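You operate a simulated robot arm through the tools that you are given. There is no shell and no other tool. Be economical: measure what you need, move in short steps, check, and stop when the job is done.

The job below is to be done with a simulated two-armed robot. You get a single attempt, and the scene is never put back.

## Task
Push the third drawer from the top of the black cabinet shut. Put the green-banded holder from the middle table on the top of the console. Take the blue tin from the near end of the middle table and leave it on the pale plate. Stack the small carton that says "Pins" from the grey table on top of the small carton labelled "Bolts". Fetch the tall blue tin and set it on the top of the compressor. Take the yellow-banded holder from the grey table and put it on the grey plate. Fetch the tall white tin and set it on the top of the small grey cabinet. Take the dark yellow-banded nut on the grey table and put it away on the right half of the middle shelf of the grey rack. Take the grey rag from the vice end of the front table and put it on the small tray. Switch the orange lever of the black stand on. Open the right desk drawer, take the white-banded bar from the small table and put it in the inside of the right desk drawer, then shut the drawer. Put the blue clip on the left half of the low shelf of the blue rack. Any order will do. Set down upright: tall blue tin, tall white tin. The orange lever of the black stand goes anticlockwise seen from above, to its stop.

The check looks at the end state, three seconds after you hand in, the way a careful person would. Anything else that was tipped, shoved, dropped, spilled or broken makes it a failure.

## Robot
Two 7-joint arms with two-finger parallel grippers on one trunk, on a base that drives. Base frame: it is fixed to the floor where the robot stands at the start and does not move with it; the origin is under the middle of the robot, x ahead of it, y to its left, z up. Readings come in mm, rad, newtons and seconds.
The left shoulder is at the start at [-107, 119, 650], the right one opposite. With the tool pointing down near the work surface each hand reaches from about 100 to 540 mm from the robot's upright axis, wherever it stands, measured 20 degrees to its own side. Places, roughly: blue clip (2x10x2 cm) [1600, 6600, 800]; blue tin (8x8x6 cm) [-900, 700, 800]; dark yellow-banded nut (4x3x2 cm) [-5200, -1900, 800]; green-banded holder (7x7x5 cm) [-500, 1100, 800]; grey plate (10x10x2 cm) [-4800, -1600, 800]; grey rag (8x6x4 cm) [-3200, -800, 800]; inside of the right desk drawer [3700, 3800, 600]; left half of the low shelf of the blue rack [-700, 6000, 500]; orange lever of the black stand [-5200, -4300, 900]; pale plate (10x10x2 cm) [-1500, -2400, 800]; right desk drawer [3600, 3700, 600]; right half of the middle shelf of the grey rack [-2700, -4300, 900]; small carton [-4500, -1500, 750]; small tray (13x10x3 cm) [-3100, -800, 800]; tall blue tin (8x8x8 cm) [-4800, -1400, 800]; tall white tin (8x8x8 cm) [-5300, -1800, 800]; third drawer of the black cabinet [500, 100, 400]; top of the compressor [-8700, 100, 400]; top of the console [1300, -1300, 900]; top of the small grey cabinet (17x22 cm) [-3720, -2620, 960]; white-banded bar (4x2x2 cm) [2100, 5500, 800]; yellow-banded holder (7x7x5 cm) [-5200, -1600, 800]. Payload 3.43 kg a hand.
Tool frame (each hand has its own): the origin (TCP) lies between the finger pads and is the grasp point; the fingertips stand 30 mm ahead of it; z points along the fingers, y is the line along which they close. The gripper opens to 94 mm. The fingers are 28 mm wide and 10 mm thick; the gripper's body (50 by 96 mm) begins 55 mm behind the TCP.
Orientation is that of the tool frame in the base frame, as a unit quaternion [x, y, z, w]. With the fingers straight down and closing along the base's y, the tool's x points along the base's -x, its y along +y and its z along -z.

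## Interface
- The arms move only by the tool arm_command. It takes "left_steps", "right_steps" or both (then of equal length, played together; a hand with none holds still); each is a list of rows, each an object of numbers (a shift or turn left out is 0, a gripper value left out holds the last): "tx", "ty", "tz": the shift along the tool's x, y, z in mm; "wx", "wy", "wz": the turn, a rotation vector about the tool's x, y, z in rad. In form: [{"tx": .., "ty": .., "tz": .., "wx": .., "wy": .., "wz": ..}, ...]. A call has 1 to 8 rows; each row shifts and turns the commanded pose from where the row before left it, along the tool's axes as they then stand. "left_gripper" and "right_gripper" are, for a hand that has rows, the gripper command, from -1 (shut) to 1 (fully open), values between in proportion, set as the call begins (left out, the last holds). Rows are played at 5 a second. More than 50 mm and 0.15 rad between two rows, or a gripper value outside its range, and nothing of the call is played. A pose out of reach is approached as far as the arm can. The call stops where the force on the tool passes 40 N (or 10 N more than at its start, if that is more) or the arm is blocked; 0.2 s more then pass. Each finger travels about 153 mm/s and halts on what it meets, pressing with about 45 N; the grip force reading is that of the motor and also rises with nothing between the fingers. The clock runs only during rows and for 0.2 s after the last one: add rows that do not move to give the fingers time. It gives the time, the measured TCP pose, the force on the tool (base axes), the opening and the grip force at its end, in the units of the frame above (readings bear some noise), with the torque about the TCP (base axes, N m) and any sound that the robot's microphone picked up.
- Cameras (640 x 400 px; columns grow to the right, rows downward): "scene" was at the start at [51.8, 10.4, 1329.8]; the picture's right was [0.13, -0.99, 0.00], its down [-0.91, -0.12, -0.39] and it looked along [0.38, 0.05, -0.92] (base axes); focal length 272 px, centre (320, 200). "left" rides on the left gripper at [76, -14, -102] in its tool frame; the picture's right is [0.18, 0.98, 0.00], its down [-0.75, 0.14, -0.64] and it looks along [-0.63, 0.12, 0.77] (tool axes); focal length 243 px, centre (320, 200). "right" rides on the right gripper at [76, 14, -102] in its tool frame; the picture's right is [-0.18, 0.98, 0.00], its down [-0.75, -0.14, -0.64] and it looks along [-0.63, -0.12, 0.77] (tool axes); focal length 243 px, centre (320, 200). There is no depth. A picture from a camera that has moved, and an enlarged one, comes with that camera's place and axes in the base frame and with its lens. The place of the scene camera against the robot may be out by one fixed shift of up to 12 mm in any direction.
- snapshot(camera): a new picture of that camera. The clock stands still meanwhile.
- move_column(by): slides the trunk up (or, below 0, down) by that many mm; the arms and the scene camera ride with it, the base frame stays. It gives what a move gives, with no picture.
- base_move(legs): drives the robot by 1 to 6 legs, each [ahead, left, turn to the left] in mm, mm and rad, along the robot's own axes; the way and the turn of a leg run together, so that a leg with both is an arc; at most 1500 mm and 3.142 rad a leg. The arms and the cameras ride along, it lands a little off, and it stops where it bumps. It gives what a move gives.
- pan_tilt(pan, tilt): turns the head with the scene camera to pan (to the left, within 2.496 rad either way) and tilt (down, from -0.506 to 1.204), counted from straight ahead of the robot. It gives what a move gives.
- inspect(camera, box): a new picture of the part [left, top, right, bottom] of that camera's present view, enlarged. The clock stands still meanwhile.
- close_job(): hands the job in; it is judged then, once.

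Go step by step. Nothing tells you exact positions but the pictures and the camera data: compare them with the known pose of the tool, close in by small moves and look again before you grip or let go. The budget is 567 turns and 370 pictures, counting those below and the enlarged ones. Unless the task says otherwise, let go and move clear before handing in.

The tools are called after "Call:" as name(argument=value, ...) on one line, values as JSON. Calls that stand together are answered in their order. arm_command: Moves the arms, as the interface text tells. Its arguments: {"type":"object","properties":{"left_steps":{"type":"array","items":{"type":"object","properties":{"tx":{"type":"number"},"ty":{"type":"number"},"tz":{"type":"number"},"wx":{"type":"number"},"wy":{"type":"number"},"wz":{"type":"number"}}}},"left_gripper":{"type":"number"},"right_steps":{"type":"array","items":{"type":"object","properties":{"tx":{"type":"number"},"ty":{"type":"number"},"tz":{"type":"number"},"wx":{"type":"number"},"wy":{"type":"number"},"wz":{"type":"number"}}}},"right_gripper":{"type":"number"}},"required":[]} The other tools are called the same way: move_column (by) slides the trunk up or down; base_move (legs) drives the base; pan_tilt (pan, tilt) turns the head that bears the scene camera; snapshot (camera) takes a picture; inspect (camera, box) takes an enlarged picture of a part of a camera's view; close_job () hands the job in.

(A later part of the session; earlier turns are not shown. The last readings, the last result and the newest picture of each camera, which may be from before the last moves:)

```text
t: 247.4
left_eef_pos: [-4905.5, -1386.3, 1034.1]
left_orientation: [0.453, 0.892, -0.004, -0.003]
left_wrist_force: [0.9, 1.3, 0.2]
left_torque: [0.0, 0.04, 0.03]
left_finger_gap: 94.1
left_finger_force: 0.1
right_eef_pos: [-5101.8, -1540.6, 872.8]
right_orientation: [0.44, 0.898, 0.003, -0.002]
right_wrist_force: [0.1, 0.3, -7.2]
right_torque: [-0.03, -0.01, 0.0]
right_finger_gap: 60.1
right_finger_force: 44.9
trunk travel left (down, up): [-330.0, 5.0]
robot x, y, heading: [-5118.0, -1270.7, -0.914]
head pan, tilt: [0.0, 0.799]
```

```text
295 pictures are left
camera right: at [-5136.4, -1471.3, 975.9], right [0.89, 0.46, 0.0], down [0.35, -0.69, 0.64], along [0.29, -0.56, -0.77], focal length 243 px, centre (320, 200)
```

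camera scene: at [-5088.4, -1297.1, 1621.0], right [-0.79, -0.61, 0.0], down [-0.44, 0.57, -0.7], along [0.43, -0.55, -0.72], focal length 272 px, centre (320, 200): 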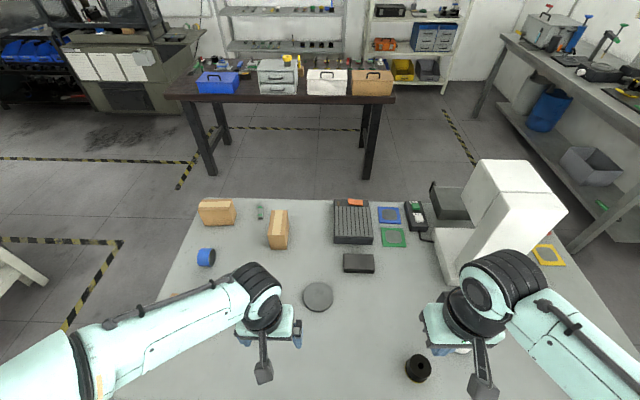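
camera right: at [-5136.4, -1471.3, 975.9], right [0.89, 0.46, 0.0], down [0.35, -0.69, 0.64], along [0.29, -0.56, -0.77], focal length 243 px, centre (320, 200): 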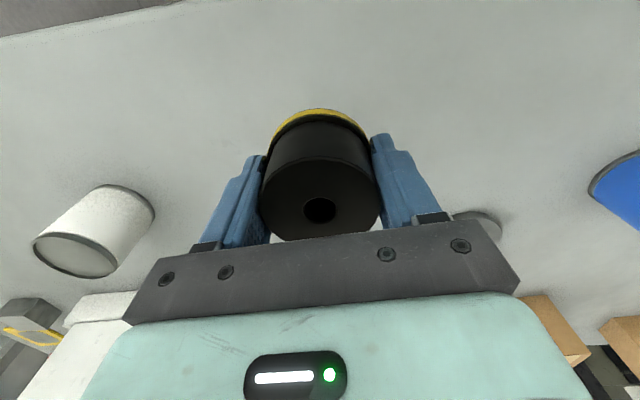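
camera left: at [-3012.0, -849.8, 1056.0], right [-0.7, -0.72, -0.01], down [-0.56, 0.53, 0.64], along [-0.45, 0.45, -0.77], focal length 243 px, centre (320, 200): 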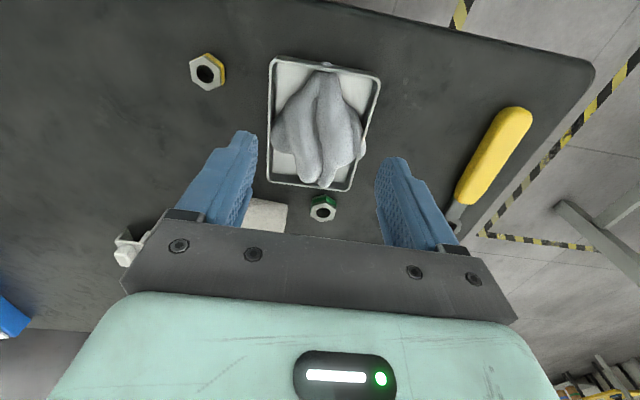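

Holder held. I carry it over to above the grey plate.

Call:
arm_command(right_steps=[{"tx": -33, "ty": 26}, {"tx": -33, "ty": 26}, {"tx": -33, "ty": 26}, {"tx": -33, "ty": 26}, {"tx": -30, "ty": 26}, {"tx": -30, "ty": 24}])

Call:
snapshot(camera="right")

```text
t: 248.8
left_eef_pos: [-4905.7, -1387.6, 1033.4]
left_orientation: [0.452, 0.892, -0.003, -0.005]
left_wrist_force: [0.0, 0.1, -0.4]
left_torque: [0.01, 0.03, -0.02]
left_finger_gap: 94.2
left_finger_force: 0.1
right_eef_pos: [-4861.4, -1599.0, 871.6]
right_orientation: [0.438, 0.899, 0.004, -0.004]
right_wrist_force: [0.6, -0.7, -8.2]
right_torque: [0.02, 0.03, 0.0]
right_finger_gap: 60.1
right_finger_force: 44.9
trunk travel left (down, up): [-330.0, 5.0]
robot x, y, heading: [-5121.2, -1268.8, -0.908]
head pan, tilt: [0.0, 0.799]
```

```text
294 pictures are left
camera right: at [-4896.6, -1531.1, 974.4], right [0.89, 0.46, 0.0], down [0.35, -0.69, 0.63], along [0.29, -0.56, -0.77], focal length 243 px, centre (320, 200)
```

right: 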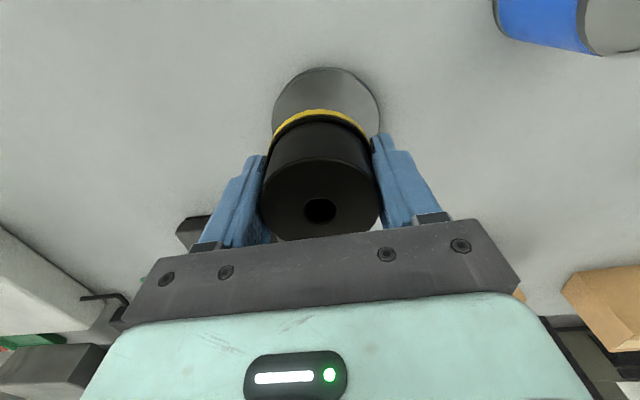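

Call:
arm_command(right_steps=[{"tx": -15, "ty": 5}, {"tz": 20}, {"tz": 20}, {"tz": 15}, {"tz": 4}, {"tz": 4}])

Call:
snapshot(camera="right")

Call:
arm_command(right_steps=[{"tz": 3}, {"tz": 3}, {"tz": 3}, {"tz": 3}, {"tz": 3}, {"tz": 3}, {"tz": 3}, {"tz": 3}])

```text
t: 250.2
left_eef_pos: [-4907.1, -1386.6, 1034.3]
left_orientation: [0.453, 0.892, -0.003, -0.003]
left_wrist_force: [0.1, 0.2, 0.2]
left_torque: [-0.04, 0.02, 0.04]
left_finger_gap: 93.7
left_finger_force: 0.0
right_eef_pos: [-4850.4, -1608.2, 809.1]
right_orientation: [0.439, 0.899, 0.003, -0.002]
right_wrist_force: [0.4, 0.0, -8.5]
right_torque: [-0.02, 0.01, 0.04]
right_finger_gap: 60.1
right_finger_force: 44.9
trunk travel left (down, up): [-330.0, 5.0]
robot x, y, heading: [-5119.9, -1273.1, -0.914]
head pan, tilt: [0.0, 0.799]
```

```text
293 pictures are left
camera right: at [-4885.5, -1540.1, 911.8], right [0.89, 0.46, 0.0], down [0.35, -0.69, 0.64], along [0.29, -0.56, -0.77], focal length 243 px, centre (320, 200)
```

right: 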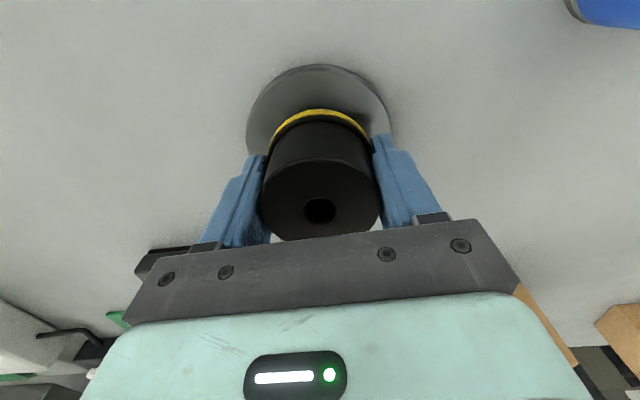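

```text
t: 252.0
left_eef_pos: [-4908.3, -1386.3, 1034.6]
left_orientation: [0.453, 0.892, -0.003, -0.003]
left_wrist_force: [-0.2, 0.6, 0.2]
left_torque: [0.03, 0.02, 0.0]
left_finger_gap: 93.7
left_finger_force: 0.0
right_eef_pos: [-4849.5, -1607.8, 791.8]
right_orientation: [0.44, 0.898, 0.002, 0.0]
right_wrist_force: [-8.5, 4.6, 18.4]
right_torque: [-0.33, 0.25, -0.17]
right_finger_gap: 60.1
right_finger_force: 44.6
trunk travel left (down, up): [-330.0, 5.0]
robot x, y, heading: [-5118.4, -1270.1, -0.917]
head pan, tilt: [0.0, 0.799]
stopped in row 8 (right hand): the force on the tool passed its limit at 44 N (the readings are from after the stop); the commanded pose is now the measured one
```

Contact with the plate. I release, lift and check.

Call:
arm_command(right_gripper=1, right_steps=[{}, {}, {"tz": -15}, {"tz": -30}, {"tz": -40}])

Call:
snapshot(camera="right")

```text
t: 253.2
left_eef_pos: [-4907.9, -1386.8, 1034.1]
left_orientation: [0.453, 0.892, -0.004, -0.003]
left_wrist_force: [-0.2, -1.0, 0.3]
left_torque: [0.02, -0.03, 0.02]
left_finger_gap: 93.8
left_finger_force: 0.1
right_eef_pos: [-4850.0, -1609.5, 872.4]
right_orientation: [0.439, 0.899, 0.003, 0.0]
right_wrist_force: [-0.5, -0.6, -0.4]
right_torque: [-0.07, 0.02, 0.0]
right_finger_gap: 93.7
right_finger_force: 0.0
trunk travel left (down, up): [-330.0, 5.0]
robot x, y, heading: [-5119.6, -1273.7, -0.919]
head pan, tilt: [0.0, 0.799]
```

```text
292 pictures are left
camera right: at [-4886.4, -1540.3, 976.4], right [0.89, 0.46, 0.0], down [0.35, -0.69, 0.64], along [0.3, -0.57, -0.77], focal length 243 px, centre (320, 200)
```

right: 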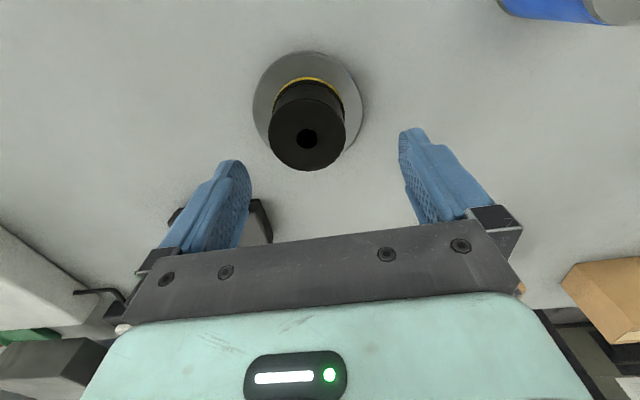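

Yellow-banded holder is on the grey plate. Next the cartons: I retract and strafe left to read their labels.

Call:
arm_command(right_steps=[{"tz": -45}, {"tz": -45}, {"tx": 40, "tz": -20}, {"tx": 40, "tz": -20}, {"tx": 40, "ty": -25}, {"tx": 40, "ty": -25}, {"tx": 35, "ty": -30}, {"ty": -40}])

Call:
base_move(legs=[[0, 0, -0.02], [0, 280, 0]])

Call:
pan_tilt(pan=0.1, tilt=0.7)

Call:
snapshot(camera="scene")

```text
t: 255.0
left_eef_pos: [-4909.0, -1386.5, 1034.5]
left_orientation: [0.452, 0.892, -0.002, -0.004]
left_wrist_force: [-0.1, 0.0, 0.4]
left_torque: [0.0, -0.02, 0.02]
left_finger_gap: 93.7
left_finger_force: 0.2
right_eef_pos: [-5064.4, -1530.9, 1002.8]
right_orientation: [0.44, 0.898, 0.003, 0.0]
right_wrist_force: [-0.1, -0.8, 0.7]
right_torque: [0.0, -0.01, 0.02]
right_finger_gap: 94.0
right_finger_force: 0.0
trunk travel left (down, up): [-330.0, 5.0]
robot x, y, heading: [-5118.4, -1272.6, -0.913]
head pan, tilt: [0.0, 0.799]
```

```text
t: 257.9
left_eef_pos: [-4728.0, -1247.9, 1033.8]
left_orientation: [0.458, 0.889, -0.005, -0.004]
left_wrist_force: [1.1, 0.7, 0.8]
left_torque: [-0.01, 0.02, 0.03]
left_finger_gap: 93.9
left_finger_force: 0.0
right_eef_pos: [-4884.5, -1390.1, 1004.2]
right_orientation: [0.445, 0.896, 0.001, -0.001]
right_wrist_force: [0.6, 0.7, 0.3]
right_torque: [-0.05, 0.03, -0.03]
right_finger_gap: 94.2
right_finger_force: 0.0
trunk travel left (down, up): [-330.0, 5.0]
robot x, y, heading: [-4935.0, -1131.1, -0.926]
head pan, tilt: [0.0, 0.799]
stopped in leg 2: the robot was blocked; the commanded pose is now the measured one
```

```text
t: 258.5
left_eef_pos: [-4730.7, -1249.4, 1034.3]
left_orientation: [0.459, 0.889, -0.003, -0.004]
left_wrist_force: [-0.2, 0.9, 0.3]
left_torque: [0.0, -0.04, 0.03]
left_finger_gap: 93.8
left_finger_force: 0.1
right_eef_pos: [-4887.2, -1390.8, 1001.9]
right_orientation: [0.445, 0.896, 0.003, 0.0]
right_wrist_force: [-0.6, -0.1, 0.3]
right_torque: [0.0, 0.0, -0.02]
right_finger_gap: 93.9
right_finger_force: 0.0
trunk travel left (down, up): [-330.0, 5.0]
robot x, y, heading: [-4940.1, -1131.7, -0.925]
head pan, tilt: [0.099, 0.7]
```

```text
291 pictures are left
camera scene: at [-4900.5, -1155.4, 1629.2], right [-0.73, -0.68, 0.0], down [-0.44, 0.47, -0.76], along [0.52, -0.56, -0.64], focal length 272 px, centre (320, 200)
```

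scene: 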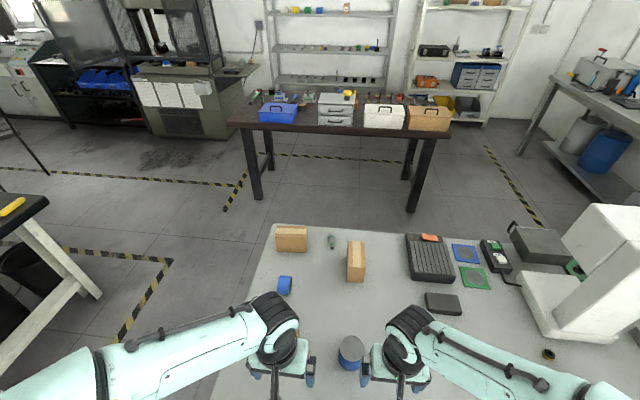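

Call:
snapshot(camera="left")

Call:
inspect(camera="scene", box=[250, 215, 410, 315])

```text
290 pictures are left
camera left: at [-4783.7, -1195.5, 1138.2], right [0.69, 0.72, -0.01], down [0.56, -0.53, 0.64], along [0.45, -0.45, -0.77], focal length 243 px, centre (320, 200)
```

left: 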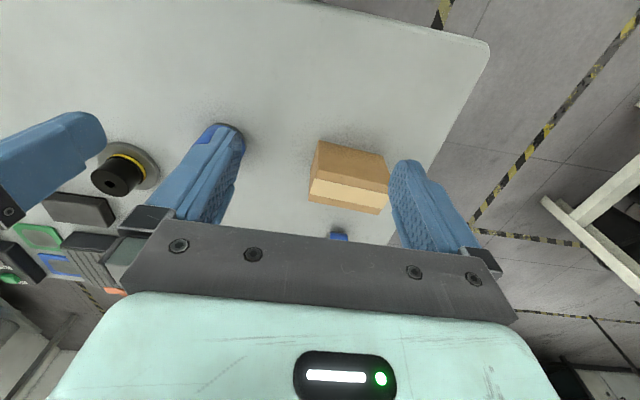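

```text
4.00 times, centred on (330, 265) of scene
camera zoom: at [-4900.5, -1155.4, 1629.2], right [-0.73, -0.68, 0.0], down [-0.44, 0.47, -0.76], along [0.52, -0.56, -0.64], focal length 1087 px, centre (280, -60)
```

zoom: 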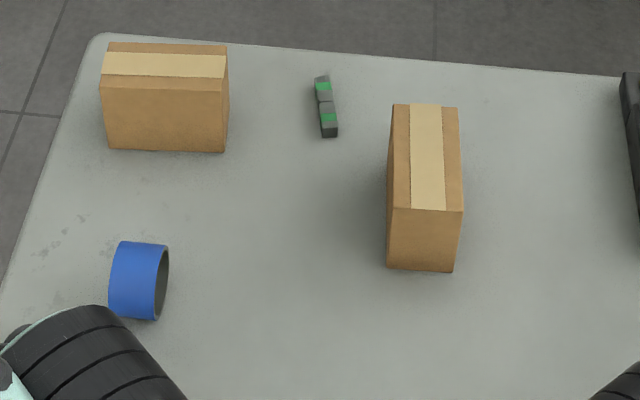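

The labels face away from this side; I'll read them later from the other side. Now the white tin and the nut: back off slightly and strafe right.

Call:
base_move(legs=[[-50, 0, -0.008], [0, -660, 0]])

Call:
snapshot(camera="right")

Call:
snapshot(camera="left")

```text
t: 265.2
left_eef_pos: [-5282.0, -1599.0, 1033.2]
left_orientation: [0.459, 0.888, -0.003, -0.004]
left_wrist_force: [-0.3, 1.1, 0.1]
left_torque: [0.01, 0.02, -0.04]
left_finger_gap: 94.3
left_finger_force: 0.1
right_eef_pos: [-5438.5, -1740.9, 1002.3]
right_orientation: [0.446, 0.895, 0.003, 0.0]
right_wrist_force: [0.3, 0.5, -0.5]
right_torque: [-0.01, 0.0, -0.01]
right_finger_gap: 93.7
right_finger_force: 0.1
trunk travel left (down, up): [-330.0, 5.0]
robot x, y, heading: [-5487.1, -1483.5, -0.921]
head pan, tilt: [0.099, 0.7]
```

```text
288 pictures are left
camera right: at [-5473.7, -1671.7, 1105.1], right [0.89, 0.45, 0.0], down [0.34, -0.69, 0.64], along [0.29, -0.57, -0.77], focal length 243 px, centre (320, 200)
```

right: 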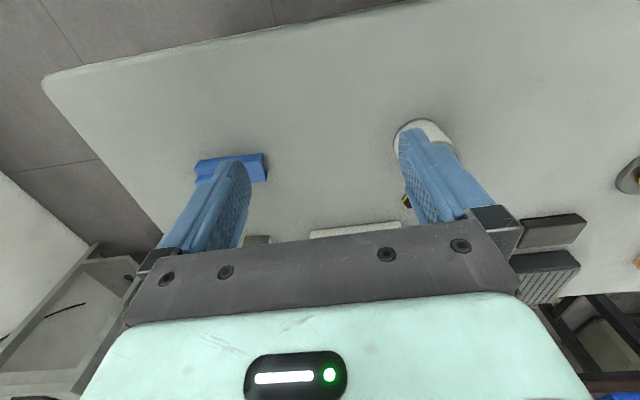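

```text
287 pictures are left
camera left: at [-5335.5, -1545.6, 1138.2], right [0.69, 0.72, -0.01], down [0.56, -0.53, 0.64], along [0.45, -0.45, -0.77], focal length 243 px, centre (320, 200)
```

left: 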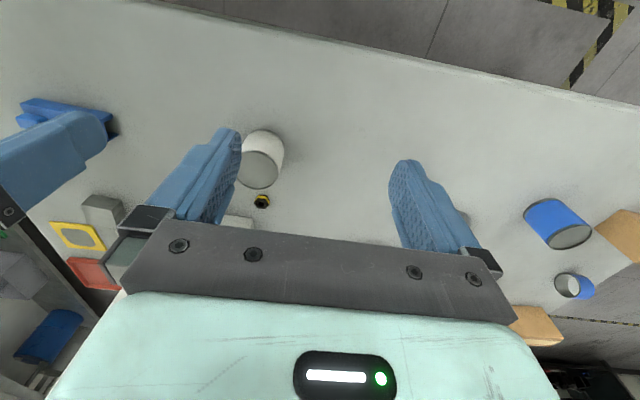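

White tin ≈[-5259, -1755], nut ≈[-5193, -1855]. I take the tin with the left hand first.

Call:
arm_command(left_steps=[{"tx": -35, "ty": -18}, {"tx": -35, "ty": -18}, {"tx": -35, "ty": -18}, {"tx": -35, "ty": -17}, {"tz": 45}, {"tz": 45}])

Call:
snapshot(camera="left")

```text
t: 266.6
left_eef_pos: [-5257.8, -1755.5, 943.8]
left_orientation: [0.459, 0.889, -0.003, -0.004]
left_wrist_force: [-0.6, 1.1, -0.2]
left_torque: [-0.01, 0.0, -0.01]
left_finger_gap: 94.0
left_finger_force: 0.1
right_eef_pos: [-5438.7, -1741.3, 1002.6]
right_orientation: [0.446, 0.895, 0.003, 0.0]
right_wrist_force: [-1.0, 0.7, 0.6]
right_torque: [0.02, 0.01, 0.02]
right_finger_gap: 94.0
right_finger_force: 0.1
trunk travel left (down, up): [-330.0, 5.0]
robot x, y, heading: [-5494.3, -1482.0, -0.926]
head pan, tilt: [0.099, 0.7]
```

```text
286 pictures are left
camera left: at [-5313.3, -1702.2, 1047.9], right [0.69, 0.72, -0.01], down [0.56, -0.53, 0.64], along [0.45, -0.45, -0.77], focal length 243 px, centre (320, 200)
```

left: 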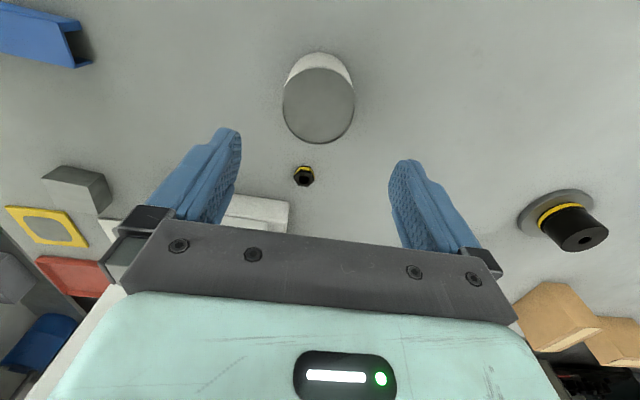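

Call:
arm_command(left_steps=[{"tx": 4}, {"tz": 40}, {"tz": 40}, {"tz": 30}, {"tz": 30}])

Call:
snapshot(camera="left")

Call:
arm_command(left_gripper=-1, left_steps=[{}, {}, {}])

```text
t: 267.8
left_eef_pos: [-5263.2, -1749.7, 803.2]
left_orientation: [0.458, 0.889, -0.004, -0.004]
left_wrist_force: [-0.7, -0.1, -0.3]
left_torque: [-0.01, 0.02, -0.01]
left_finger_gap: 94.0
left_finger_force: 0.0
right_eef_pos: [-5439.0, -1740.0, 1002.4]
right_orientation: [0.446, 0.895, 0.004, -0.001]
right_wrist_force: [-0.1, 0.0, 0.4]
right_torque: [0.02, 0.02, -0.01]
right_finger_gap: 93.9
right_finger_force: 0.0
trunk travel left (down, up): [-330.0, 5.0]
robot x, y, heading: [-5492.5, -1480.7, -0.926]
head pan, tilt: [0.099, 0.7]
```

```text
285 pictures are left
camera left: at [-5316.4, -1696.4, 907.7], right [0.69, 0.72, -0.01], down [0.56, -0.53, 0.64], along [0.45, -0.45, -0.77], focal length 243 px, centre (320, 200)
```

left: 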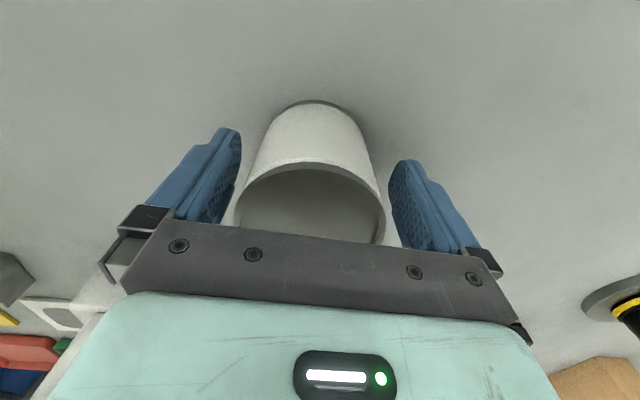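

```text
t: 268.6
left_eef_pos: [-5261.7, -1749.1, 804.3]
left_orientation: [0.458, 0.889, -0.004, -0.004]
left_wrist_force: [0.8, -0.7, 0.2]
left_torque: [-0.01, -0.12, -0.04]
left_finger_gap: 72.9
left_finger_force: 44.5
right_eef_pos: [-5438.5, -1740.4, 1003.1]
right_orientation: [0.445, 0.896, 0.004, -0.001]
right_wrist_force: [-0.1, -0.4, 0.1]
right_torque: [0.0, 0.0, 0.02]
right_finger_gap: 93.9
right_finger_force: 0.0
trunk travel left (down, up): [-330.0, 5.0]
robot x, y, heading: [-5489.2, -1480.2, -0.924]
head pan, tilt: [0.099, 0.7]
```

Tin gripped. I lift and draw it back to the left, then move the right hand toward the nut.

Call:
arm_command(left_steps=[{"tz": -40}, {"tz": -45}, {"tz": -45}, {"tz": -45}, {"tx": 40, "ty": 25}, {"tx": 40, "ty": 25}, {"tx": 40, "ty": 25}, {"ty": 35}])

Call:
arm_command(right_steps=[{"tx": -30, "ty": 35}, {"tx": -30, "ty": 35}, {"tx": -30, "ty": 35}, {"tx": -35, "ty": 30}, {"tx": -40, "ty": 15}, {"tz": 45}, {"tz": 45}])

Call:
snapshot(camera="right")

Call:
snapshot(camera="left")

```text
t: 270.4
left_eef_pos: [-5240.7, -1590.0, 978.3]
left_orientation: [0.458, 0.889, -0.003, -0.004]
left_wrist_force: [0.9, 0.3, -2.9]
left_torque: [0.03, 0.04, 0.0]
left_finger_gap: 73.0
left_finger_force: 45.1
right_eef_pos: [-5438.0, -1741.6, 1002.1]
right_orientation: [0.446, 0.895, 0.002, 0.0]
right_wrist_force: [-0.4, -0.1, -0.1]
right_torque: [0.0, 0.0, -0.01]
right_finger_gap: 94.1
right_finger_force: 0.0
trunk travel left (down, up): [-330.0, 5.0]
robot x, y, heading: [-5492.1, -1480.3, -0.928]
head pan, tilt: [0.099, 0.7]
```

```text
t: 272.0
left_eef_pos: [-5241.4, -1591.0, 978.5]
left_orientation: [0.458, 0.889, -0.004, -0.005]
left_wrist_force: [0.9, 0.2, -3.5]
left_torque: [0.07, 0.01, 0.0]
left_finger_gap: 73.1
left_finger_force: 45.7
right_eef_pos: [-5217.5, -1781.1, 913.4]
right_orientation: [0.446, 0.895, 0.002, -0.001]
right_wrist_force: [-0.2, 0.0, -0.7]
right_torque: [0.03, 0.02, -0.02]
right_finger_gap: 94.1
right_finger_force: 0.0
trunk travel left (down, up): [-330.0, 5.0]
robot x, y, heading: [-5494.9, -1482.6, -0.925]
head pan, tilt: [0.099, 0.7]
```

```text
284 pictures are left
camera right: at [-5252.5, -1712.1, 1014.7], right [0.89, 0.45, 0.0], down [0.34, -0.69, 0.64], along [0.29, -0.57, -0.77], focal length 243 px, centre (320, 200)
```

right: 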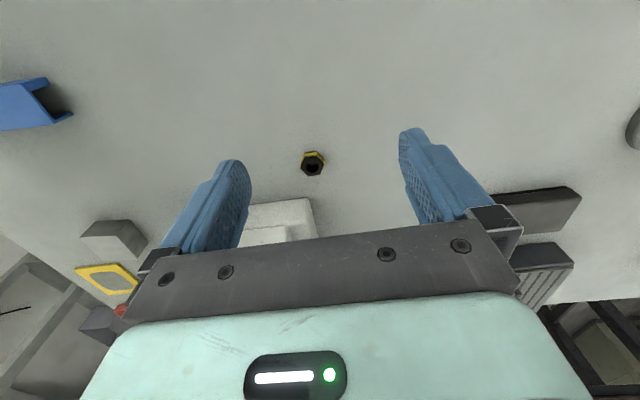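

```text
283 pictures are left
camera left: at [-5295.2, -1537.2, 1083.1], right [0.69, 0.72, -0.01], down [0.56, -0.53, 0.64], along [0.45, -0.45, -0.77], focal length 243 px, centre (320, 200)
```

left: 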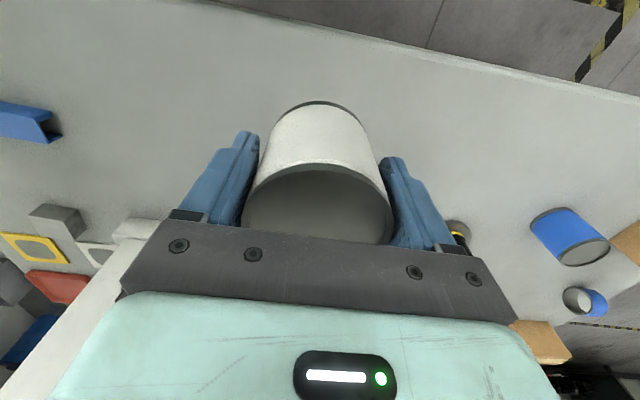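

Call:
arm_command(right_steps=[{"tx": -36, "ty": -10}, {"tx": -36, "ty": -10}, {"tz": 35}, {"tz": 30}])

Call:
snapshot(camera="right")

Call:
pan_tilt(pan=0, tilt=0.75)

Call:
snapshot(camera="scene")

```text
t: 273.0
left_eef_pos: [-5241.1, -1591.0, 978.9]
left_orientation: [0.458, 0.889, -0.003, -0.003]
left_wrist_force: [-0.6, 0.1, -3.4]
left_torque: [0.03, 0.02, 0.04]
left_finger_gap: 72.8
left_finger_force: 44.5
right_eef_pos: [-5192.2, -1850.4, 846.7]
right_orientation: [0.445, 0.896, 0.003, -0.001]
right_wrist_force: [-0.7, 0.1, 0.3]
right_torque: [0.0, 0.0, -0.01]
right_finger_gap: 94.1
right_finger_force: 0.0
trunk travel left (down, up): [-330.0, 5.0]
robot x, y, heading: [-5494.6, -1479.3, -0.923]
head pan, tilt: [0.099, 0.7]
```

```text
282 pictures are left
camera right: at [-5226.5, -1782.3, 949.6], right [0.89, 0.45, 0.0], down [0.34, -0.69, 0.64], along [0.29, -0.57, -0.77], focal length 243 px, centre (320, 200)
```

right: 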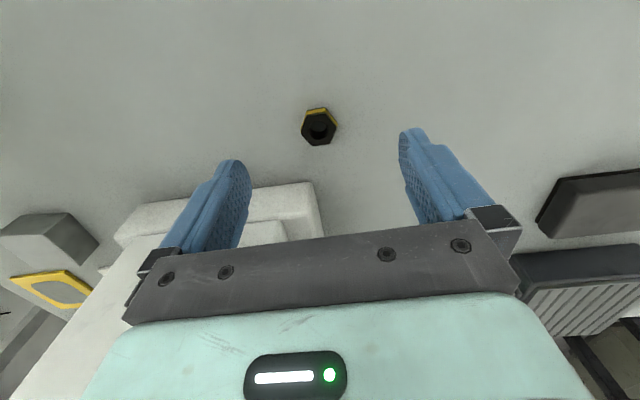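

```text
t: 273.7
left_eef_pos: [-5242.0, -1590.7, 978.0]
left_orientation: [0.458, 0.889, -0.003, -0.004]
left_wrist_force: [0.3, 0.2, -3.2]
left_torque: [0.01, 0.03, 0.0]
left_finger_gap: 72.6
left_finger_force: 44.9
right_eef_pos: [-5192.2, -1851.1, 847.5]
right_orientation: [0.446, 0.895, 0.003, 0.0]
right_wrist_force: [0.0, 0.3, -0.2]
right_torque: [-0.01, 0.01, -0.01]
right_finger_gap: 93.9
right_finger_force: 0.0
trunk travel left (down, up): [-330.0, 5.0]
robot x, y, heading: [-5492.9, -1478.9, -0.926]
head pan, tilt: [0.0, 0.75]
```

```text
281 pictures are left
camera scene: at [-5459.5, -1509.2, 1625.0], right [-0.8, -0.6, 0.0], down [-0.41, 0.54, -0.73], along [0.44, -0.58, -0.68], focal length 272 px, centre (320, 200)
```

scene: 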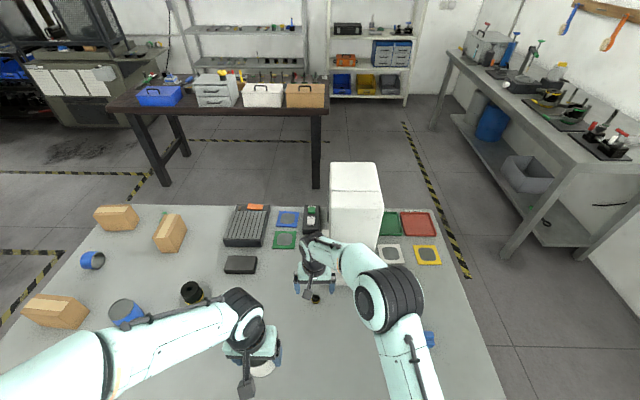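

Nut is aligned. I lower with the fingers part open, and close on it.

Call:
arm_command(right_gripper=0.3, right_steps=[{"tz": 20}, {"tz": 20}, {"tz": 12}, {"tz": 6}, {"tz": 4}])

Call:
snapshot(camera="right")

Call:
arm_command(right_gripper=-1, right_steps=[{}, {}, {}])

```text
t: 274.9
left_eef_pos: [-5240.6, -1590.9, 979.1]
left_orientation: [0.459, 0.889, -0.003, -0.003]
left_wrist_force: [-0.4, -0.5, -2.7]
left_torque: [0.0, -0.01, -0.01]
left_finger_gap: 72.7
left_finger_force: 44.6
right_eef_pos: [-5189.7, -1851.1, 784.3]
right_orientation: [0.445, 0.896, 0.003, -0.001]
right_wrist_force: [0.6, 0.4, 0.3]
right_torque: [0.01, 0.0, 0.03]
right_finger_gap: 60.9
right_finger_force: 0.1
trunk travel left (down, up): [-330.0, 5.0]
robot x, y, heading: [-5493.9, -1479.9, -0.925]
head pan, tilt: [0.0, 0.75]
```

```text
280 pictures are left
camera right: at [-5225.5, -1781.3, 888.0], right [0.89, 0.45, 0.0], down [0.34, -0.69, 0.64], along [0.29, -0.57, -0.77], focal length 243 px, centre (320, 200)
```

right: 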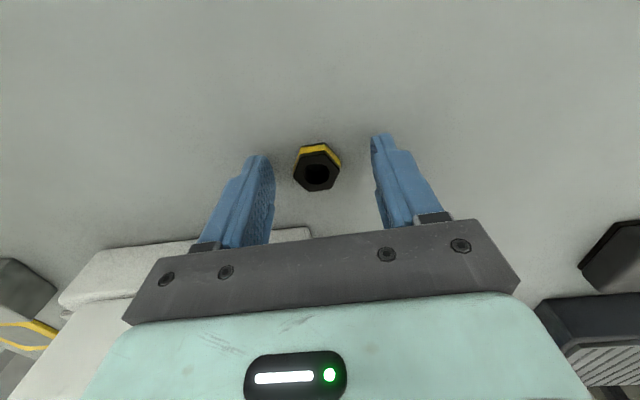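

```text
t: 275.7
left_eef_pos: [-5241.9, -1590.3, 979.3]
left_orientation: [0.459, 0.889, -0.003, -0.004]
left_wrist_force: [-0.8, -0.3, -2.6]
left_torque: [0.04, 0.03, 0.01]
left_finger_gap: 72.6
left_finger_force: 45.0
right_eef_pos: [-5190.3, -1850.2, 786.1]
right_orientation: [0.445, 0.896, 0.003, 0.0]
right_wrist_force: [0.3, -0.2, -0.2]
right_torque: [0.0, -0.01, -0.03]
right_finger_gap: 28.0
right_finger_force: 45.5
trunk travel left (down, up): [-330.0, 5.0]
robot x, y, heading: [-5491.9, -1480.2, -0.925]
head pan, tilt: [0.0, 0.75]
```

Nut gripped. I lift it, draw back, and drive around the grey table's right-hand end toward the dark table.

Call:
arm_command(right_steps=[{"tz": -40}, {"tz": -45}, {"tz": -45}, {"tz": -45}, {"tx": 40, "ty": -25}, {"tx": 40, "ty": -25}, {"tx": 40, "ty": -30}, {"tx": 40, "ty": -25}])

Call:
base_move(legs=[[-150, 0, -0.008], [0, 770, 0], [0, 770, 0]])

```text
t: 277.5
left_eef_pos: [-5242.3, -1590.7, 979.7]
left_orientation: [0.459, 0.889, -0.003, -0.003]
left_wrist_force: [-1.1, 0.5, -2.6]
left_torque: [0.01, 0.02, -0.01]
left_finger_gap: 72.5
left_finger_force: 45.3
right_eef_pos: [-5371.5, -1787.6, 958.2]
right_orientation: [0.445, 0.895, 0.003, 0.001]
right_wrist_force: [0.4, -0.2, -0.9]
right_torque: [-0.01, -0.03, -0.01]
right_finger_gap: 28.1
right_finger_force: 45.1
trunk travel left (down, up): [-330.0, 5.0]
robot x, y, heading: [-5494.5, -1478.9, -0.925]
head pan, tilt: [0.0, 0.75]
```

```text
t: 292.5
left_eef_pos: [-4096.8, -529.2, 978.7]
left_orientation: [0.455, 0.89, -0.003, -0.003]
left_wrist_force: [-0.8, -0.6, -2.2]
left_torque: [-0.02, -0.03, 0.04]
left_finger_gap: 72.3
left_finger_force: 45.0
right_eef_pos: [-4223.4, -726.9, 959.3]
right_orientation: [0.441, 0.898, 0.004, 0.0]
right_wrist_force: [-0.3, 0.1, -1.2]
right_torque: [-0.03, -0.03, 0.02]
right_finger_gap: 28.5
right_finger_force: 44.7
trunk travel left (down, up): [-330.0, 5.0]
robot x, y, heading: [-4346.2, -420.0, -0.919]
head pan, tilt: [0.0, 0.75]
```

Call:
base_move(legs=[[950, 0, -0.012]])

Call:
pan_tilt(pan=-1.4, tilt=0.6)

Call:
inspect(camera="scene", box=[160, 100, 480, 300])

```text
t: 297.5
left_eef_pos: [-3522.0, -1282.7, 979.0]
left_orientation: [0.457, 0.889, -0.003, -0.003]
left_wrist_force: [0.4, 1.0, -3.1]
left_torque: [-0.01, 0.02, -0.02]
left_finger_gap: 72.2
left_finger_force: 44.5
right_eef_pos: [-3650.0, -1482.0, 958.8]
right_orientation: [0.444, 0.896, 0.003, 0.0]
right_wrist_force: [0.0, -0.2, -0.4]
right_torque: [0.0, 0.03, 0.01]
right_finger_gap: 28.4
right_finger_force: 45.4
trunk travel left (down, up): [-330.0, 5.0]
robot x, y, heading: [-3773.6, -1178.3, -0.92]
head pan, tilt: [0.0, 0.75]
```

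```text
t: 299.0
left_eef_pos: [-3521.4, -1283.4, 980.4]
left_orientation: [0.457, 0.889, -0.003, -0.004]
left_wrist_force: [0.3, 0.3, -2.9]
left_torque: [0.03, -0.02, -0.02]
left_finger_gap: 72.3
left_finger_force: 45.4
right_eef_pos: [-3649.2, -1481.5, 957.1]
right_orientation: [0.444, 0.896, 0.003, -0.001]
right_wrist_force: [0.0, 0.6, -0.3]
right_torque: [-0.02, -0.04, 0.0]
right_finger_gap: 28.2
right_finger_force: 44.6
trunk travel left (down, up): [-330.0, 5.0]
robot x, y, heading: [-3770.9, -1177.1, -0.923]
head pan, tilt: [-1.4, 0.6]
```

```text
2.00 times, centred on (320, 200) of scene
camera zoom: at [-3850.6, -1201.7, 1637.9], right [-0.73, 0.68, 0.0], down [0.38, 0.41, -0.83], along [-0.56, -0.6, -0.56], focal length 543 px, centre (320, 200)
```

zoom: 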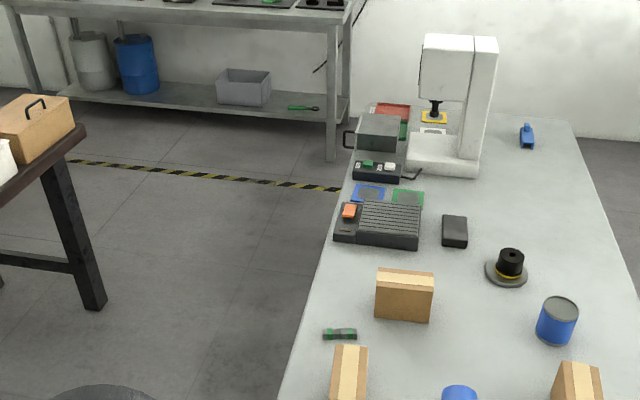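

Call:
pan_tilt(pan=-1.55, tilt=0.85)

Call:
inspect(camera="scene", box=[160, 60, 480, 260])

```text
t: 299.8
left_eef_pos: [-3521.8, -1284.3, 979.0]
left_orientation: [0.457, 0.889, -0.003, -0.003]
left_wrist_force: [0.6, -0.2, -3.7]
left_torque: [-0.02, 0.0, 0.02]
left_finger_gap: 72.1
left_finger_force: 44.9
right_eef_pos: [-3650.3, -1481.5, 958.8]
right_orientation: [0.442, 0.897, 0.003, -0.001]
right_wrist_force: [-0.6, 0.3, 0.9]
right_torque: [0.04, 0.02, 0.01]
right_finger_gap: 28.2
right_finger_force: 45.1
trunk travel left (down, up): [-330.0, 5.0]
robot x, y, heading: [-3770.1, -1174.7, -0.925]
head pan, tilt: [-1.55, 0.85]
```

```text
2.00 times, centred on (320, 160) of scene
camera zoom: at [-3851.7, -1185.6, 1617.1], right [-0.62, 0.78, 0.0], down [0.59, 0.47, -0.66], along [-0.52, -0.41, -0.75], focal length 543 px, centre (320, 280)
```

zoom: 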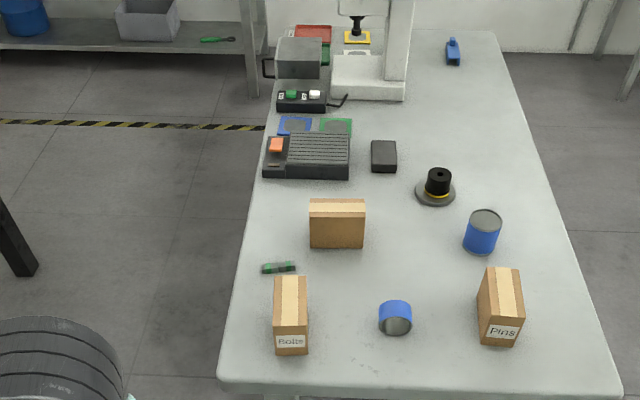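

"Bolts" is the left carton and "Pins" the right one at this end; I'll come back for them. First I deliver the white tin: drive on to the dark table.

Call:
base_move(legs=[[760, 0, -0.008], [0, -780, 0]])

Call:
pan_tilt(pan=0, tilt=0.7)

Call:
snapshot(camera="scene")

```text
t: 310.8
left_eef_pos: [-3691.8, -2369.6, 980.3]
left_orientation: [0.465, 0.885, -0.005, -0.003]
left_wrist_force: [-0.2, 0.7, -2.0]
left_torque: [0.01, -0.01, 0.0]
left_finger_gap: 71.9
left_finger_force: 45.0
right_eef_pos: [-3822.3, -2565.3, 959.1]
right_orientation: [0.451, 0.892, 0.002, -0.001]
right_wrist_force: [-8.5, 17.5, 0.6]
right_torque: [0.37, 0.21, 0.1]
right_finger_gap: 28.6
right_finger_force: 45.2
trunk travel left (down, up): [-330.0, 5.0]
robot x, y, heading: [-3938.4, -2259.8, -0.942]
head pan, tilt: [-1.55, 0.85]
```

```text
t: 312.5
left_eef_pos: [-3693.1, -2370.1, 980.2]
left_orientation: [0.465, 0.886, -0.003, -0.004]
left_wrist_force: [0.0, 0.4, -2.9]
left_torque: [0.02, 0.0, -0.01]
left_finger_gap: 72.1
left_finger_force: 45.5
right_eef_pos: [-3821.7, -2564.8, 958.7]
right_orientation: [0.452, 0.892, 0.003, -0.001]
right_wrist_force: [-7.2, 12.2, 6.2]
right_torque: [0.11, 0.14, -0.05]
right_finger_gap: 28.2
right_finger_force: 45.3
trunk travel left (down, up): [-330.0, 5.0]
robot x, y, heading: [-3942.3, -2259.1, -0.939]
head pan, tilt: [0.0, 0.7]
```

```text
277 pictures are left
camera scene: at [-3907.8, -2286.3, 1629.3], right [-0.81, -0.59, 0.0], down [-0.38, 0.52, -0.77], along [0.45, -0.62, -0.64], focal length 272 px, centre (320, 200)
```

scene: 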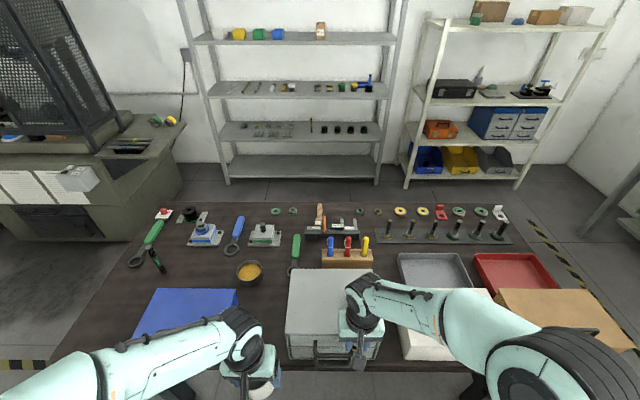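

The right hand is lightly pressing on the cabinet's front. I back straight off at once and look.

Call:
base_move(legs=[[-120, 0, 0]])

Call:
arm_command(right_steps=[{"tz": -40}, {"tz": -45}, {"tx": 30, "ty": -30, "tz": -20}, {"tx": 30, "ty": -40}, {"ty": -45}], left_steps=[{"tz": -40}, {"tz": -30}, {}, {}, {}])

Call:
snapshot(camera="scene")

```text
t: 313.7
left_eef_pos: [-3759.5, -2278.2, 978.2]
left_orientation: [0.464, 0.886, -0.002, -0.003]
left_wrist_force: [0.1, 0.8, -2.9]
left_torque: [-0.03, 0.02, -0.01]
left_finger_gap: 72.0
left_finger_force: 44.9
right_eef_pos: [-3890.7, -2473.5, 958.2]
right_orientation: [0.451, 0.893, 0.002, -0.001]
right_wrist_force: [-0.6, -0.9, 2.8]
right_torque: [-0.01, -0.06, -0.01]
right_finger_gap: 28.4
right_finger_force: 45.0
trunk travel left (down, up): [-330.0, 5.0]
robot x, y, heading: [-4007.6, -2163.0, -0.94]
head pan, tilt: [0.0, 0.7]
```

```text
t: 314.9
left_eef_pos: [-3759.2, -2278.8, 1049.7]
left_orientation: [0.464, 0.886, -0.003, -0.003]
left_wrist_force: [0.1, 0.7, -2.5]
left_torque: [0.02, -0.01, 0.04]
left_finger_gap: 71.8
left_finger_force: 45.2
right_eef_pos: [-4019.8, -2493.3, 1064.7]
right_orientation: [0.451, 0.893, 0.003, -0.001]
right_wrist_force: [-0.2, -0.6, -0.6]
right_torque: [0.03, -0.02, -0.03]
right_finger_gap: 28.2
right_finger_force: 45.0
trunk travel left (down, up): [-330.0, 5.0]
robot x, y, heading: [-4008.3, -2165.8, -0.94]
head pan, tilt: [0.0, 0.7]
```

```text
276 pictures are left
camera scene: at [-3976.2, -2194.7, 1629.3], right [-0.81, -0.59, 0.0], down [-0.38, 0.52, -0.76], along [0.45, -0.62, -0.64], focal length 272 px, centre (320, 200)
```

scene: 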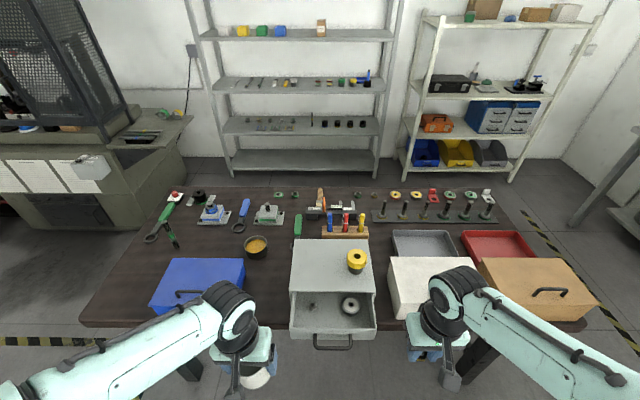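

The cabinet's top drawer got hooked and pulled open about 85 mm; I'll push it shut once a hand is free. First the white tin: I move forward and bring it over the free left half of the cabinet's top.

Call:
arm_command(left_steps=[{"tz": -40}])

Call:
base_move(legs=[[120, 0, 0.005]])

Call:
arm_command(left_steps=[{"tx": -40, "ty": -25}, {"tx": -40, "ty": -25}, {"tx": -40, "ty": -25}, {"tx": -35, "ty": -25}])

Call:
snapshot(camera="left")

Call:
snapshot(camera="scene")

```text
t: 315.3
left_eef_pos: [-3759.9, -2275.0, 1088.8]
left_orientation: [0.463, 0.886, -0.003, -0.004]
left_wrist_force: [-0.9, -0.2, -4.0]
left_torque: [0.05, 0.0, 0.02]
left_finger_gap: 71.8
left_finger_force: 45.0
right_eef_pos: [-4019.8, -2493.0, 1063.6]
right_orientation: [0.451, 0.893, 0.002, -0.001]
right_wrist_force: [0.0, -0.6, -0.4]
right_torque: [-0.04, 0.0, -0.03]
right_finger_gap: 28.2
right_finger_force: 45.2
trunk travel left (down, up): [-330.0, 5.0]
robot x, y, heading: [-4005.2, -2165.6, -0.941]
head pan, tilt: [0.0, 0.7]
```

```text
t: 316.5
left_eef_pos: [-3688.4, -2368.2, 1088.7]
left_orientation: [0.461, 0.887, -0.003, -0.004]
left_wrist_force: [0.8, -0.1, -2.7]
left_torque: [0.01, 0.01, 0.02]
left_finger_gap: 71.9
left_finger_force: 44.3
right_eef_pos: [-3947.3, -2586.5, 1062.4]
right_orientation: [0.449, 0.893, 0.003, 0.0]
right_wrist_force: [0.9, -0.5, -1.0]
right_torque: [-0.02, 0.0, 0.02]
right_finger_gap: 28.5
right_finger_force: 45.5
trunk travel left (down, up): [-330.0, 5.0]
robot x, y, heading: [-3935.9, -2258.5, -0.935]
head pan, tilt: [0.0, 0.7]
```

```text
t: 317.5
left_eef_pos: [-3680.5, -2557.0, 1089.6]
left_orientation: [0.462, 0.887, -0.003, -0.003]
left_wrist_force: [-0.3, 0.7, -3.4]
left_torque: [0.02, 0.05, 0.0]
left_finger_gap: 71.6
left_finger_force: 45.2
right_eef_pos: [-3947.1, -2588.4, 1063.7]
right_orientation: [0.448, 0.894, 0.003, -0.001]
right_wrist_force: [-0.2, -0.1, -0.9]
right_torque: [0.02, -0.01, -0.03]
right_finger_gap: 28.2
right_finger_force: 45.2
trunk travel left (down, up): [-330.0, 5.0]
robot x, y, heading: [-3937.7, -2261.4, -0.933]
head pan, tilt: [0.0, 0.7]
```

```text
275 pictures are left
camera left: at [-3733.9, -2502.0, 1194.0], right [0.7, 0.72, -0.01], down [0.55, -0.54, 0.64], along [0.45, -0.45, -0.77], focal length 243 px, centre (320, 200)
```

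left: 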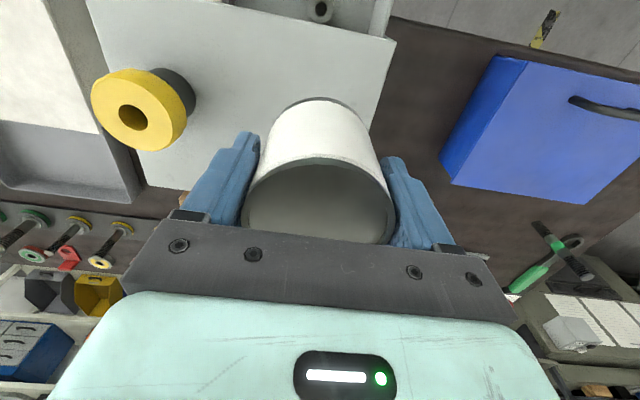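

```text
274 pictures are left
camera scene: at [-3905.6, -2290.5, 1629.3], right [-0.8, -0.6, 0.0], down [-0.38, 0.52, -0.76], along [0.46, -0.61, -0.64], focal length 272 px, centre (320, 200)
```

scene: 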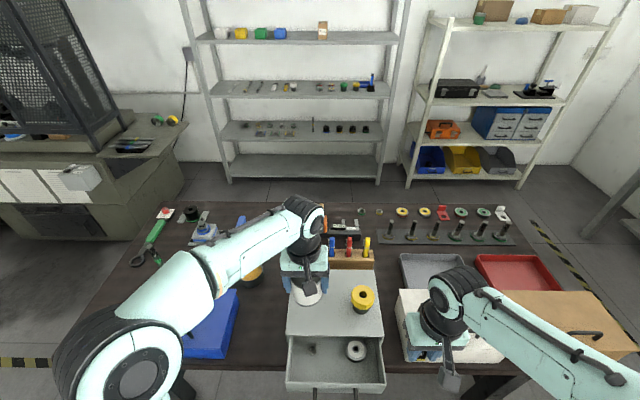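

The tin is over the cabinet's free left half. I nudge 10 mm inward and lower to contact.

Call:
arm_command(left_steps=[{"tx": -10, "ty": -10}, {"tz": 20}, {"tz": 20}, {"tz": 10}, {"tz": 5}, {"tz": 4}, {"tz": 4}])

Call:
arm_command(left_steps=[{"tz": 3}, {"tz": 3}, {"tz": 3}, {"tz": 3}, {"tz": 3}, {"tz": 3}, {"tz": 3}, {"tz": 3}])

```text
t: 319.1
left_eef_pos: [-3684.7, -2567.9, 1026.1]
left_orientation: [0.462, 0.887, -0.004, -0.003]
left_wrist_force: [-0.5, 0.6, -3.3]
left_torque: [-0.02, 0.0, -0.02]
left_finger_gap: 71.7
left_finger_force: 45.2
right_eef_pos: [-3947.1, -2586.4, 1063.3]
right_orientation: [0.448, 0.894, 0.002, -0.001]
right_wrist_force: [0.4, -0.2, -0.5]
right_torque: [0.02, -0.02, 0.0]
right_finger_gap: 28.4
right_finger_force: 45.4
trunk travel left (down, up): [-330.0, 5.0]
robot x, y, heading: [-3939.5, -2262.1, -0.931]
head pan, tilt: [0.0, 0.7]
```

```text
t: 320.9
left_eef_pos: [-3684.2, -2568.8, 1006.3]
left_orientation: [0.461, 0.887, -0.005, 0.0]
left_wrist_force: [8.2, -7.0, 31.6]
left_torque: [0.52, -1.21, -0.27]
left_finger_gap: 70.6
left_finger_force: 45.1
right_eef_pos: [-3947.2, -2587.5, 1063.8]
right_orientation: [0.449, 0.893, 0.002, 0.0]
right_wrist_force: [0.0, -0.7, 0.4]
right_torque: [-0.03, 0.0, -0.02]
right_finger_gap: 28.2
right_finger_force: 45.0
trunk travel left (down, up): [-330.0, 5.0]
robot x, y, heading: [-3940.9, -2258.5, -0.932]
head pan, tilt: [0.0, 0.7]
```

Call:
arm_command(left_gripper=1, left_steps=[{"tz": -3}, {}, {}, {"tz": -25}, {"tz": -40}, {"tz": -40}])

Call:
snapshot(camera="left")

```text
t: 322.3
left_eef_pos: [-3684.0, -2566.2, 1111.0]
left_orientation: [0.462, 0.887, -0.003, -0.003]
left_wrist_force: [-0.2, -0.3, -0.4]
left_torque: [0.0, 0.0, 0.04]
left_finger_gap: 94.1
left_finger_force: 0.0
right_eef_pos: [-3947.5, -2588.0, 1064.0]
right_orientation: [0.448, 0.894, 0.002, 0.0]
right_wrist_force: [-0.5, 0.6, -0.9]
right_torque: [0.0, -0.02, -0.02]
right_finger_gap: 28.3
right_finger_force: 45.4
trunk travel left (down, up): [-330.0, 5.0]
robot x, y, heading: [-3937.2, -2259.4, -0.926]
head pan, tilt: [0.0, 0.7]
```

```text
273 pictures are left
camera left: at [-3738.3, -2513.3, 1214.9], right [0.7, 0.71, -0.01], down [0.55, -0.53, 0.64], along [0.45, -0.45, -0.77], focal length 243 px, centre (320, 200)
```

left: 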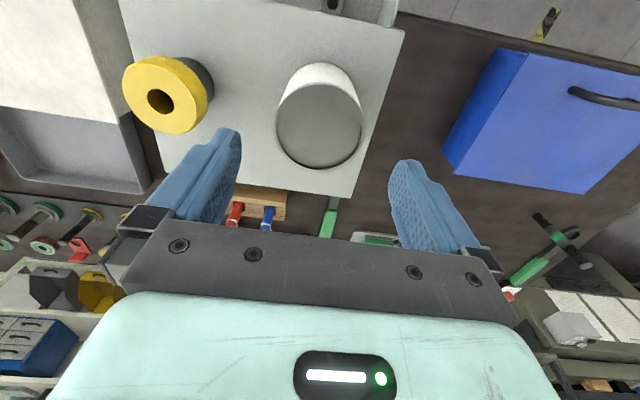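

White tin stands upright. Now close the drawer: retract the left hand, step back and right so the left hand faces the drawer front beside its handle.

Call:
arm_command(left_steps=[{"tx": 40}, {"tx": 40}, {"tx": 40}])

Call:
base_move(legs=[[-110, 0, -0.005], [0, -132, 0]])

Call:
arm_command(left_gripper=-1, left_steps=[{"tz": 30}, {"tz": 30}, {"tz": 30}, {"tz": 30}])

Call:
snapshot(camera="left")

Call:
snapshot(camera="scene")

```text
t: 323.1
left_eef_pos: [-3752.8, -2467.6, 1113.0]
left_orientation: [0.461, 0.887, -0.003, -0.004]
left_wrist_force: [-0.8, -0.4, 0.3]
left_torque: [-0.02, -0.04, 0.01]
left_finger_gap: 93.8
left_finger_force: 0.0
right_eef_pos: [-3947.3, -2587.4, 1064.1]
right_orientation: [0.449, 0.894, 0.002, -0.001]
right_wrist_force: [0.4, 1.1, -0.5]
right_torque: [0.04, -0.02, 0.01]
right_finger_gap: 28.3
right_finger_force: 44.4
trunk travel left (down, up): [-330.0, 5.0]
robot x, y, heading: [-3935.0, -2260.2, -0.929]
head pan, tilt: [0.0, 0.7]
```

```text
t: 325.7
left_eef_pos: [-3924.9, -2460.1, 1112.2]
left_orientation: [0.463, 0.886, -0.003, -0.003]
left_wrist_force: [0.2, 0.2, -0.8]
left_torque: [-0.01, 0.0, 0.0]
left_finger_gap: 93.8
left_finger_force: 0.0
right_eef_pos: [-4119.5, -2578.3, 1063.1]
right_orientation: [0.451, 0.893, 0.002, 0.0]
right_wrist_force: [-0.4, -0.7, -0.9]
right_torque: [0.03, -0.05, -0.01]
right_finger_gap: 28.5
right_finger_force: 44.7
trunk travel left (down, up): [-330.0, 5.0]
robot x, y, heading: [-4108.7, -2246.3, -0.935]
head pan, tilt: [0.0, 0.7]
```

```text
t: 326.7
left_eef_pos: [-3925.0, -2460.2, 990.6]
left_orientation: [0.463, 0.886, -0.002, -0.003]
left_wrist_force: [-0.4, 0.1, -0.7]
left_torque: [-0.04, -0.02, 0.01]
left_finger_gap: 0.0
left_finger_force: 32.8
right_eef_pos: [-4118.6, -2577.1, 1064.4]
right_orientation: [0.449, 0.893, 0.002, -0.001]
right_wrist_force: [-0.4, 0.6, -0.3]
right_torque: [-0.02, 0.01, 0.0]
right_finger_gap: 28.5
right_finger_force: 45.0
trunk travel left (down, up): [-330.0, 5.0]
robot x, y, heading: [-4107.1, -2251.8, -0.937]
head pan, tilt: [0.0, 0.7]
```

```text
272 pictures are left
camera left: at [-3979.3, -2406.3, 1095.2], right [0.7, 0.71, -0.01], down [0.55, -0.54, 0.64], along [0.45, -0.45, -0.77], focal length 243 px, centre (320, 200)
```

left: 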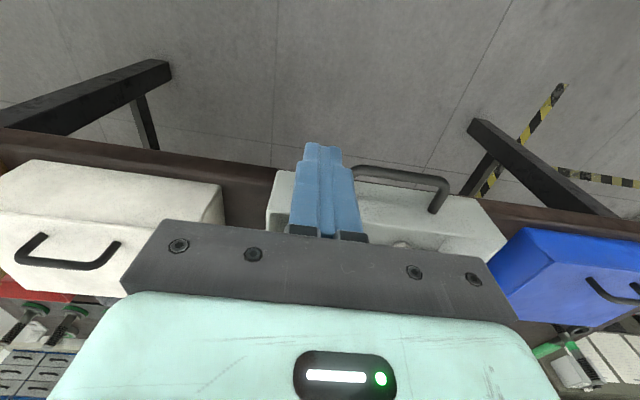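

```text
271 pictures are left
camera scene: at [-4076.6, -2279.7, 1629.3], right [-0.81, -0.59, 0.0], down [-0.38, 0.52, -0.76], along [0.45, -0.62, -0.64], focal length 272 px, centre (320, 200)
```

scene: 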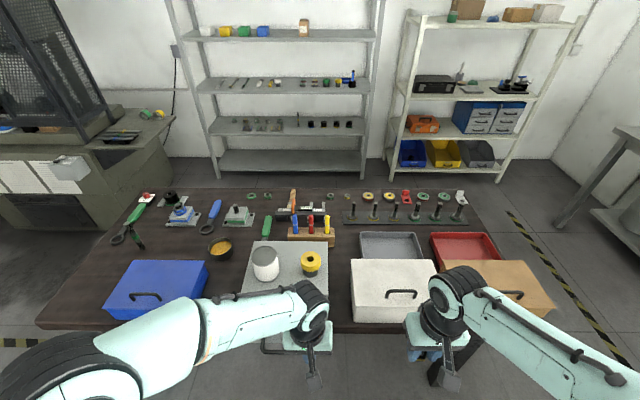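

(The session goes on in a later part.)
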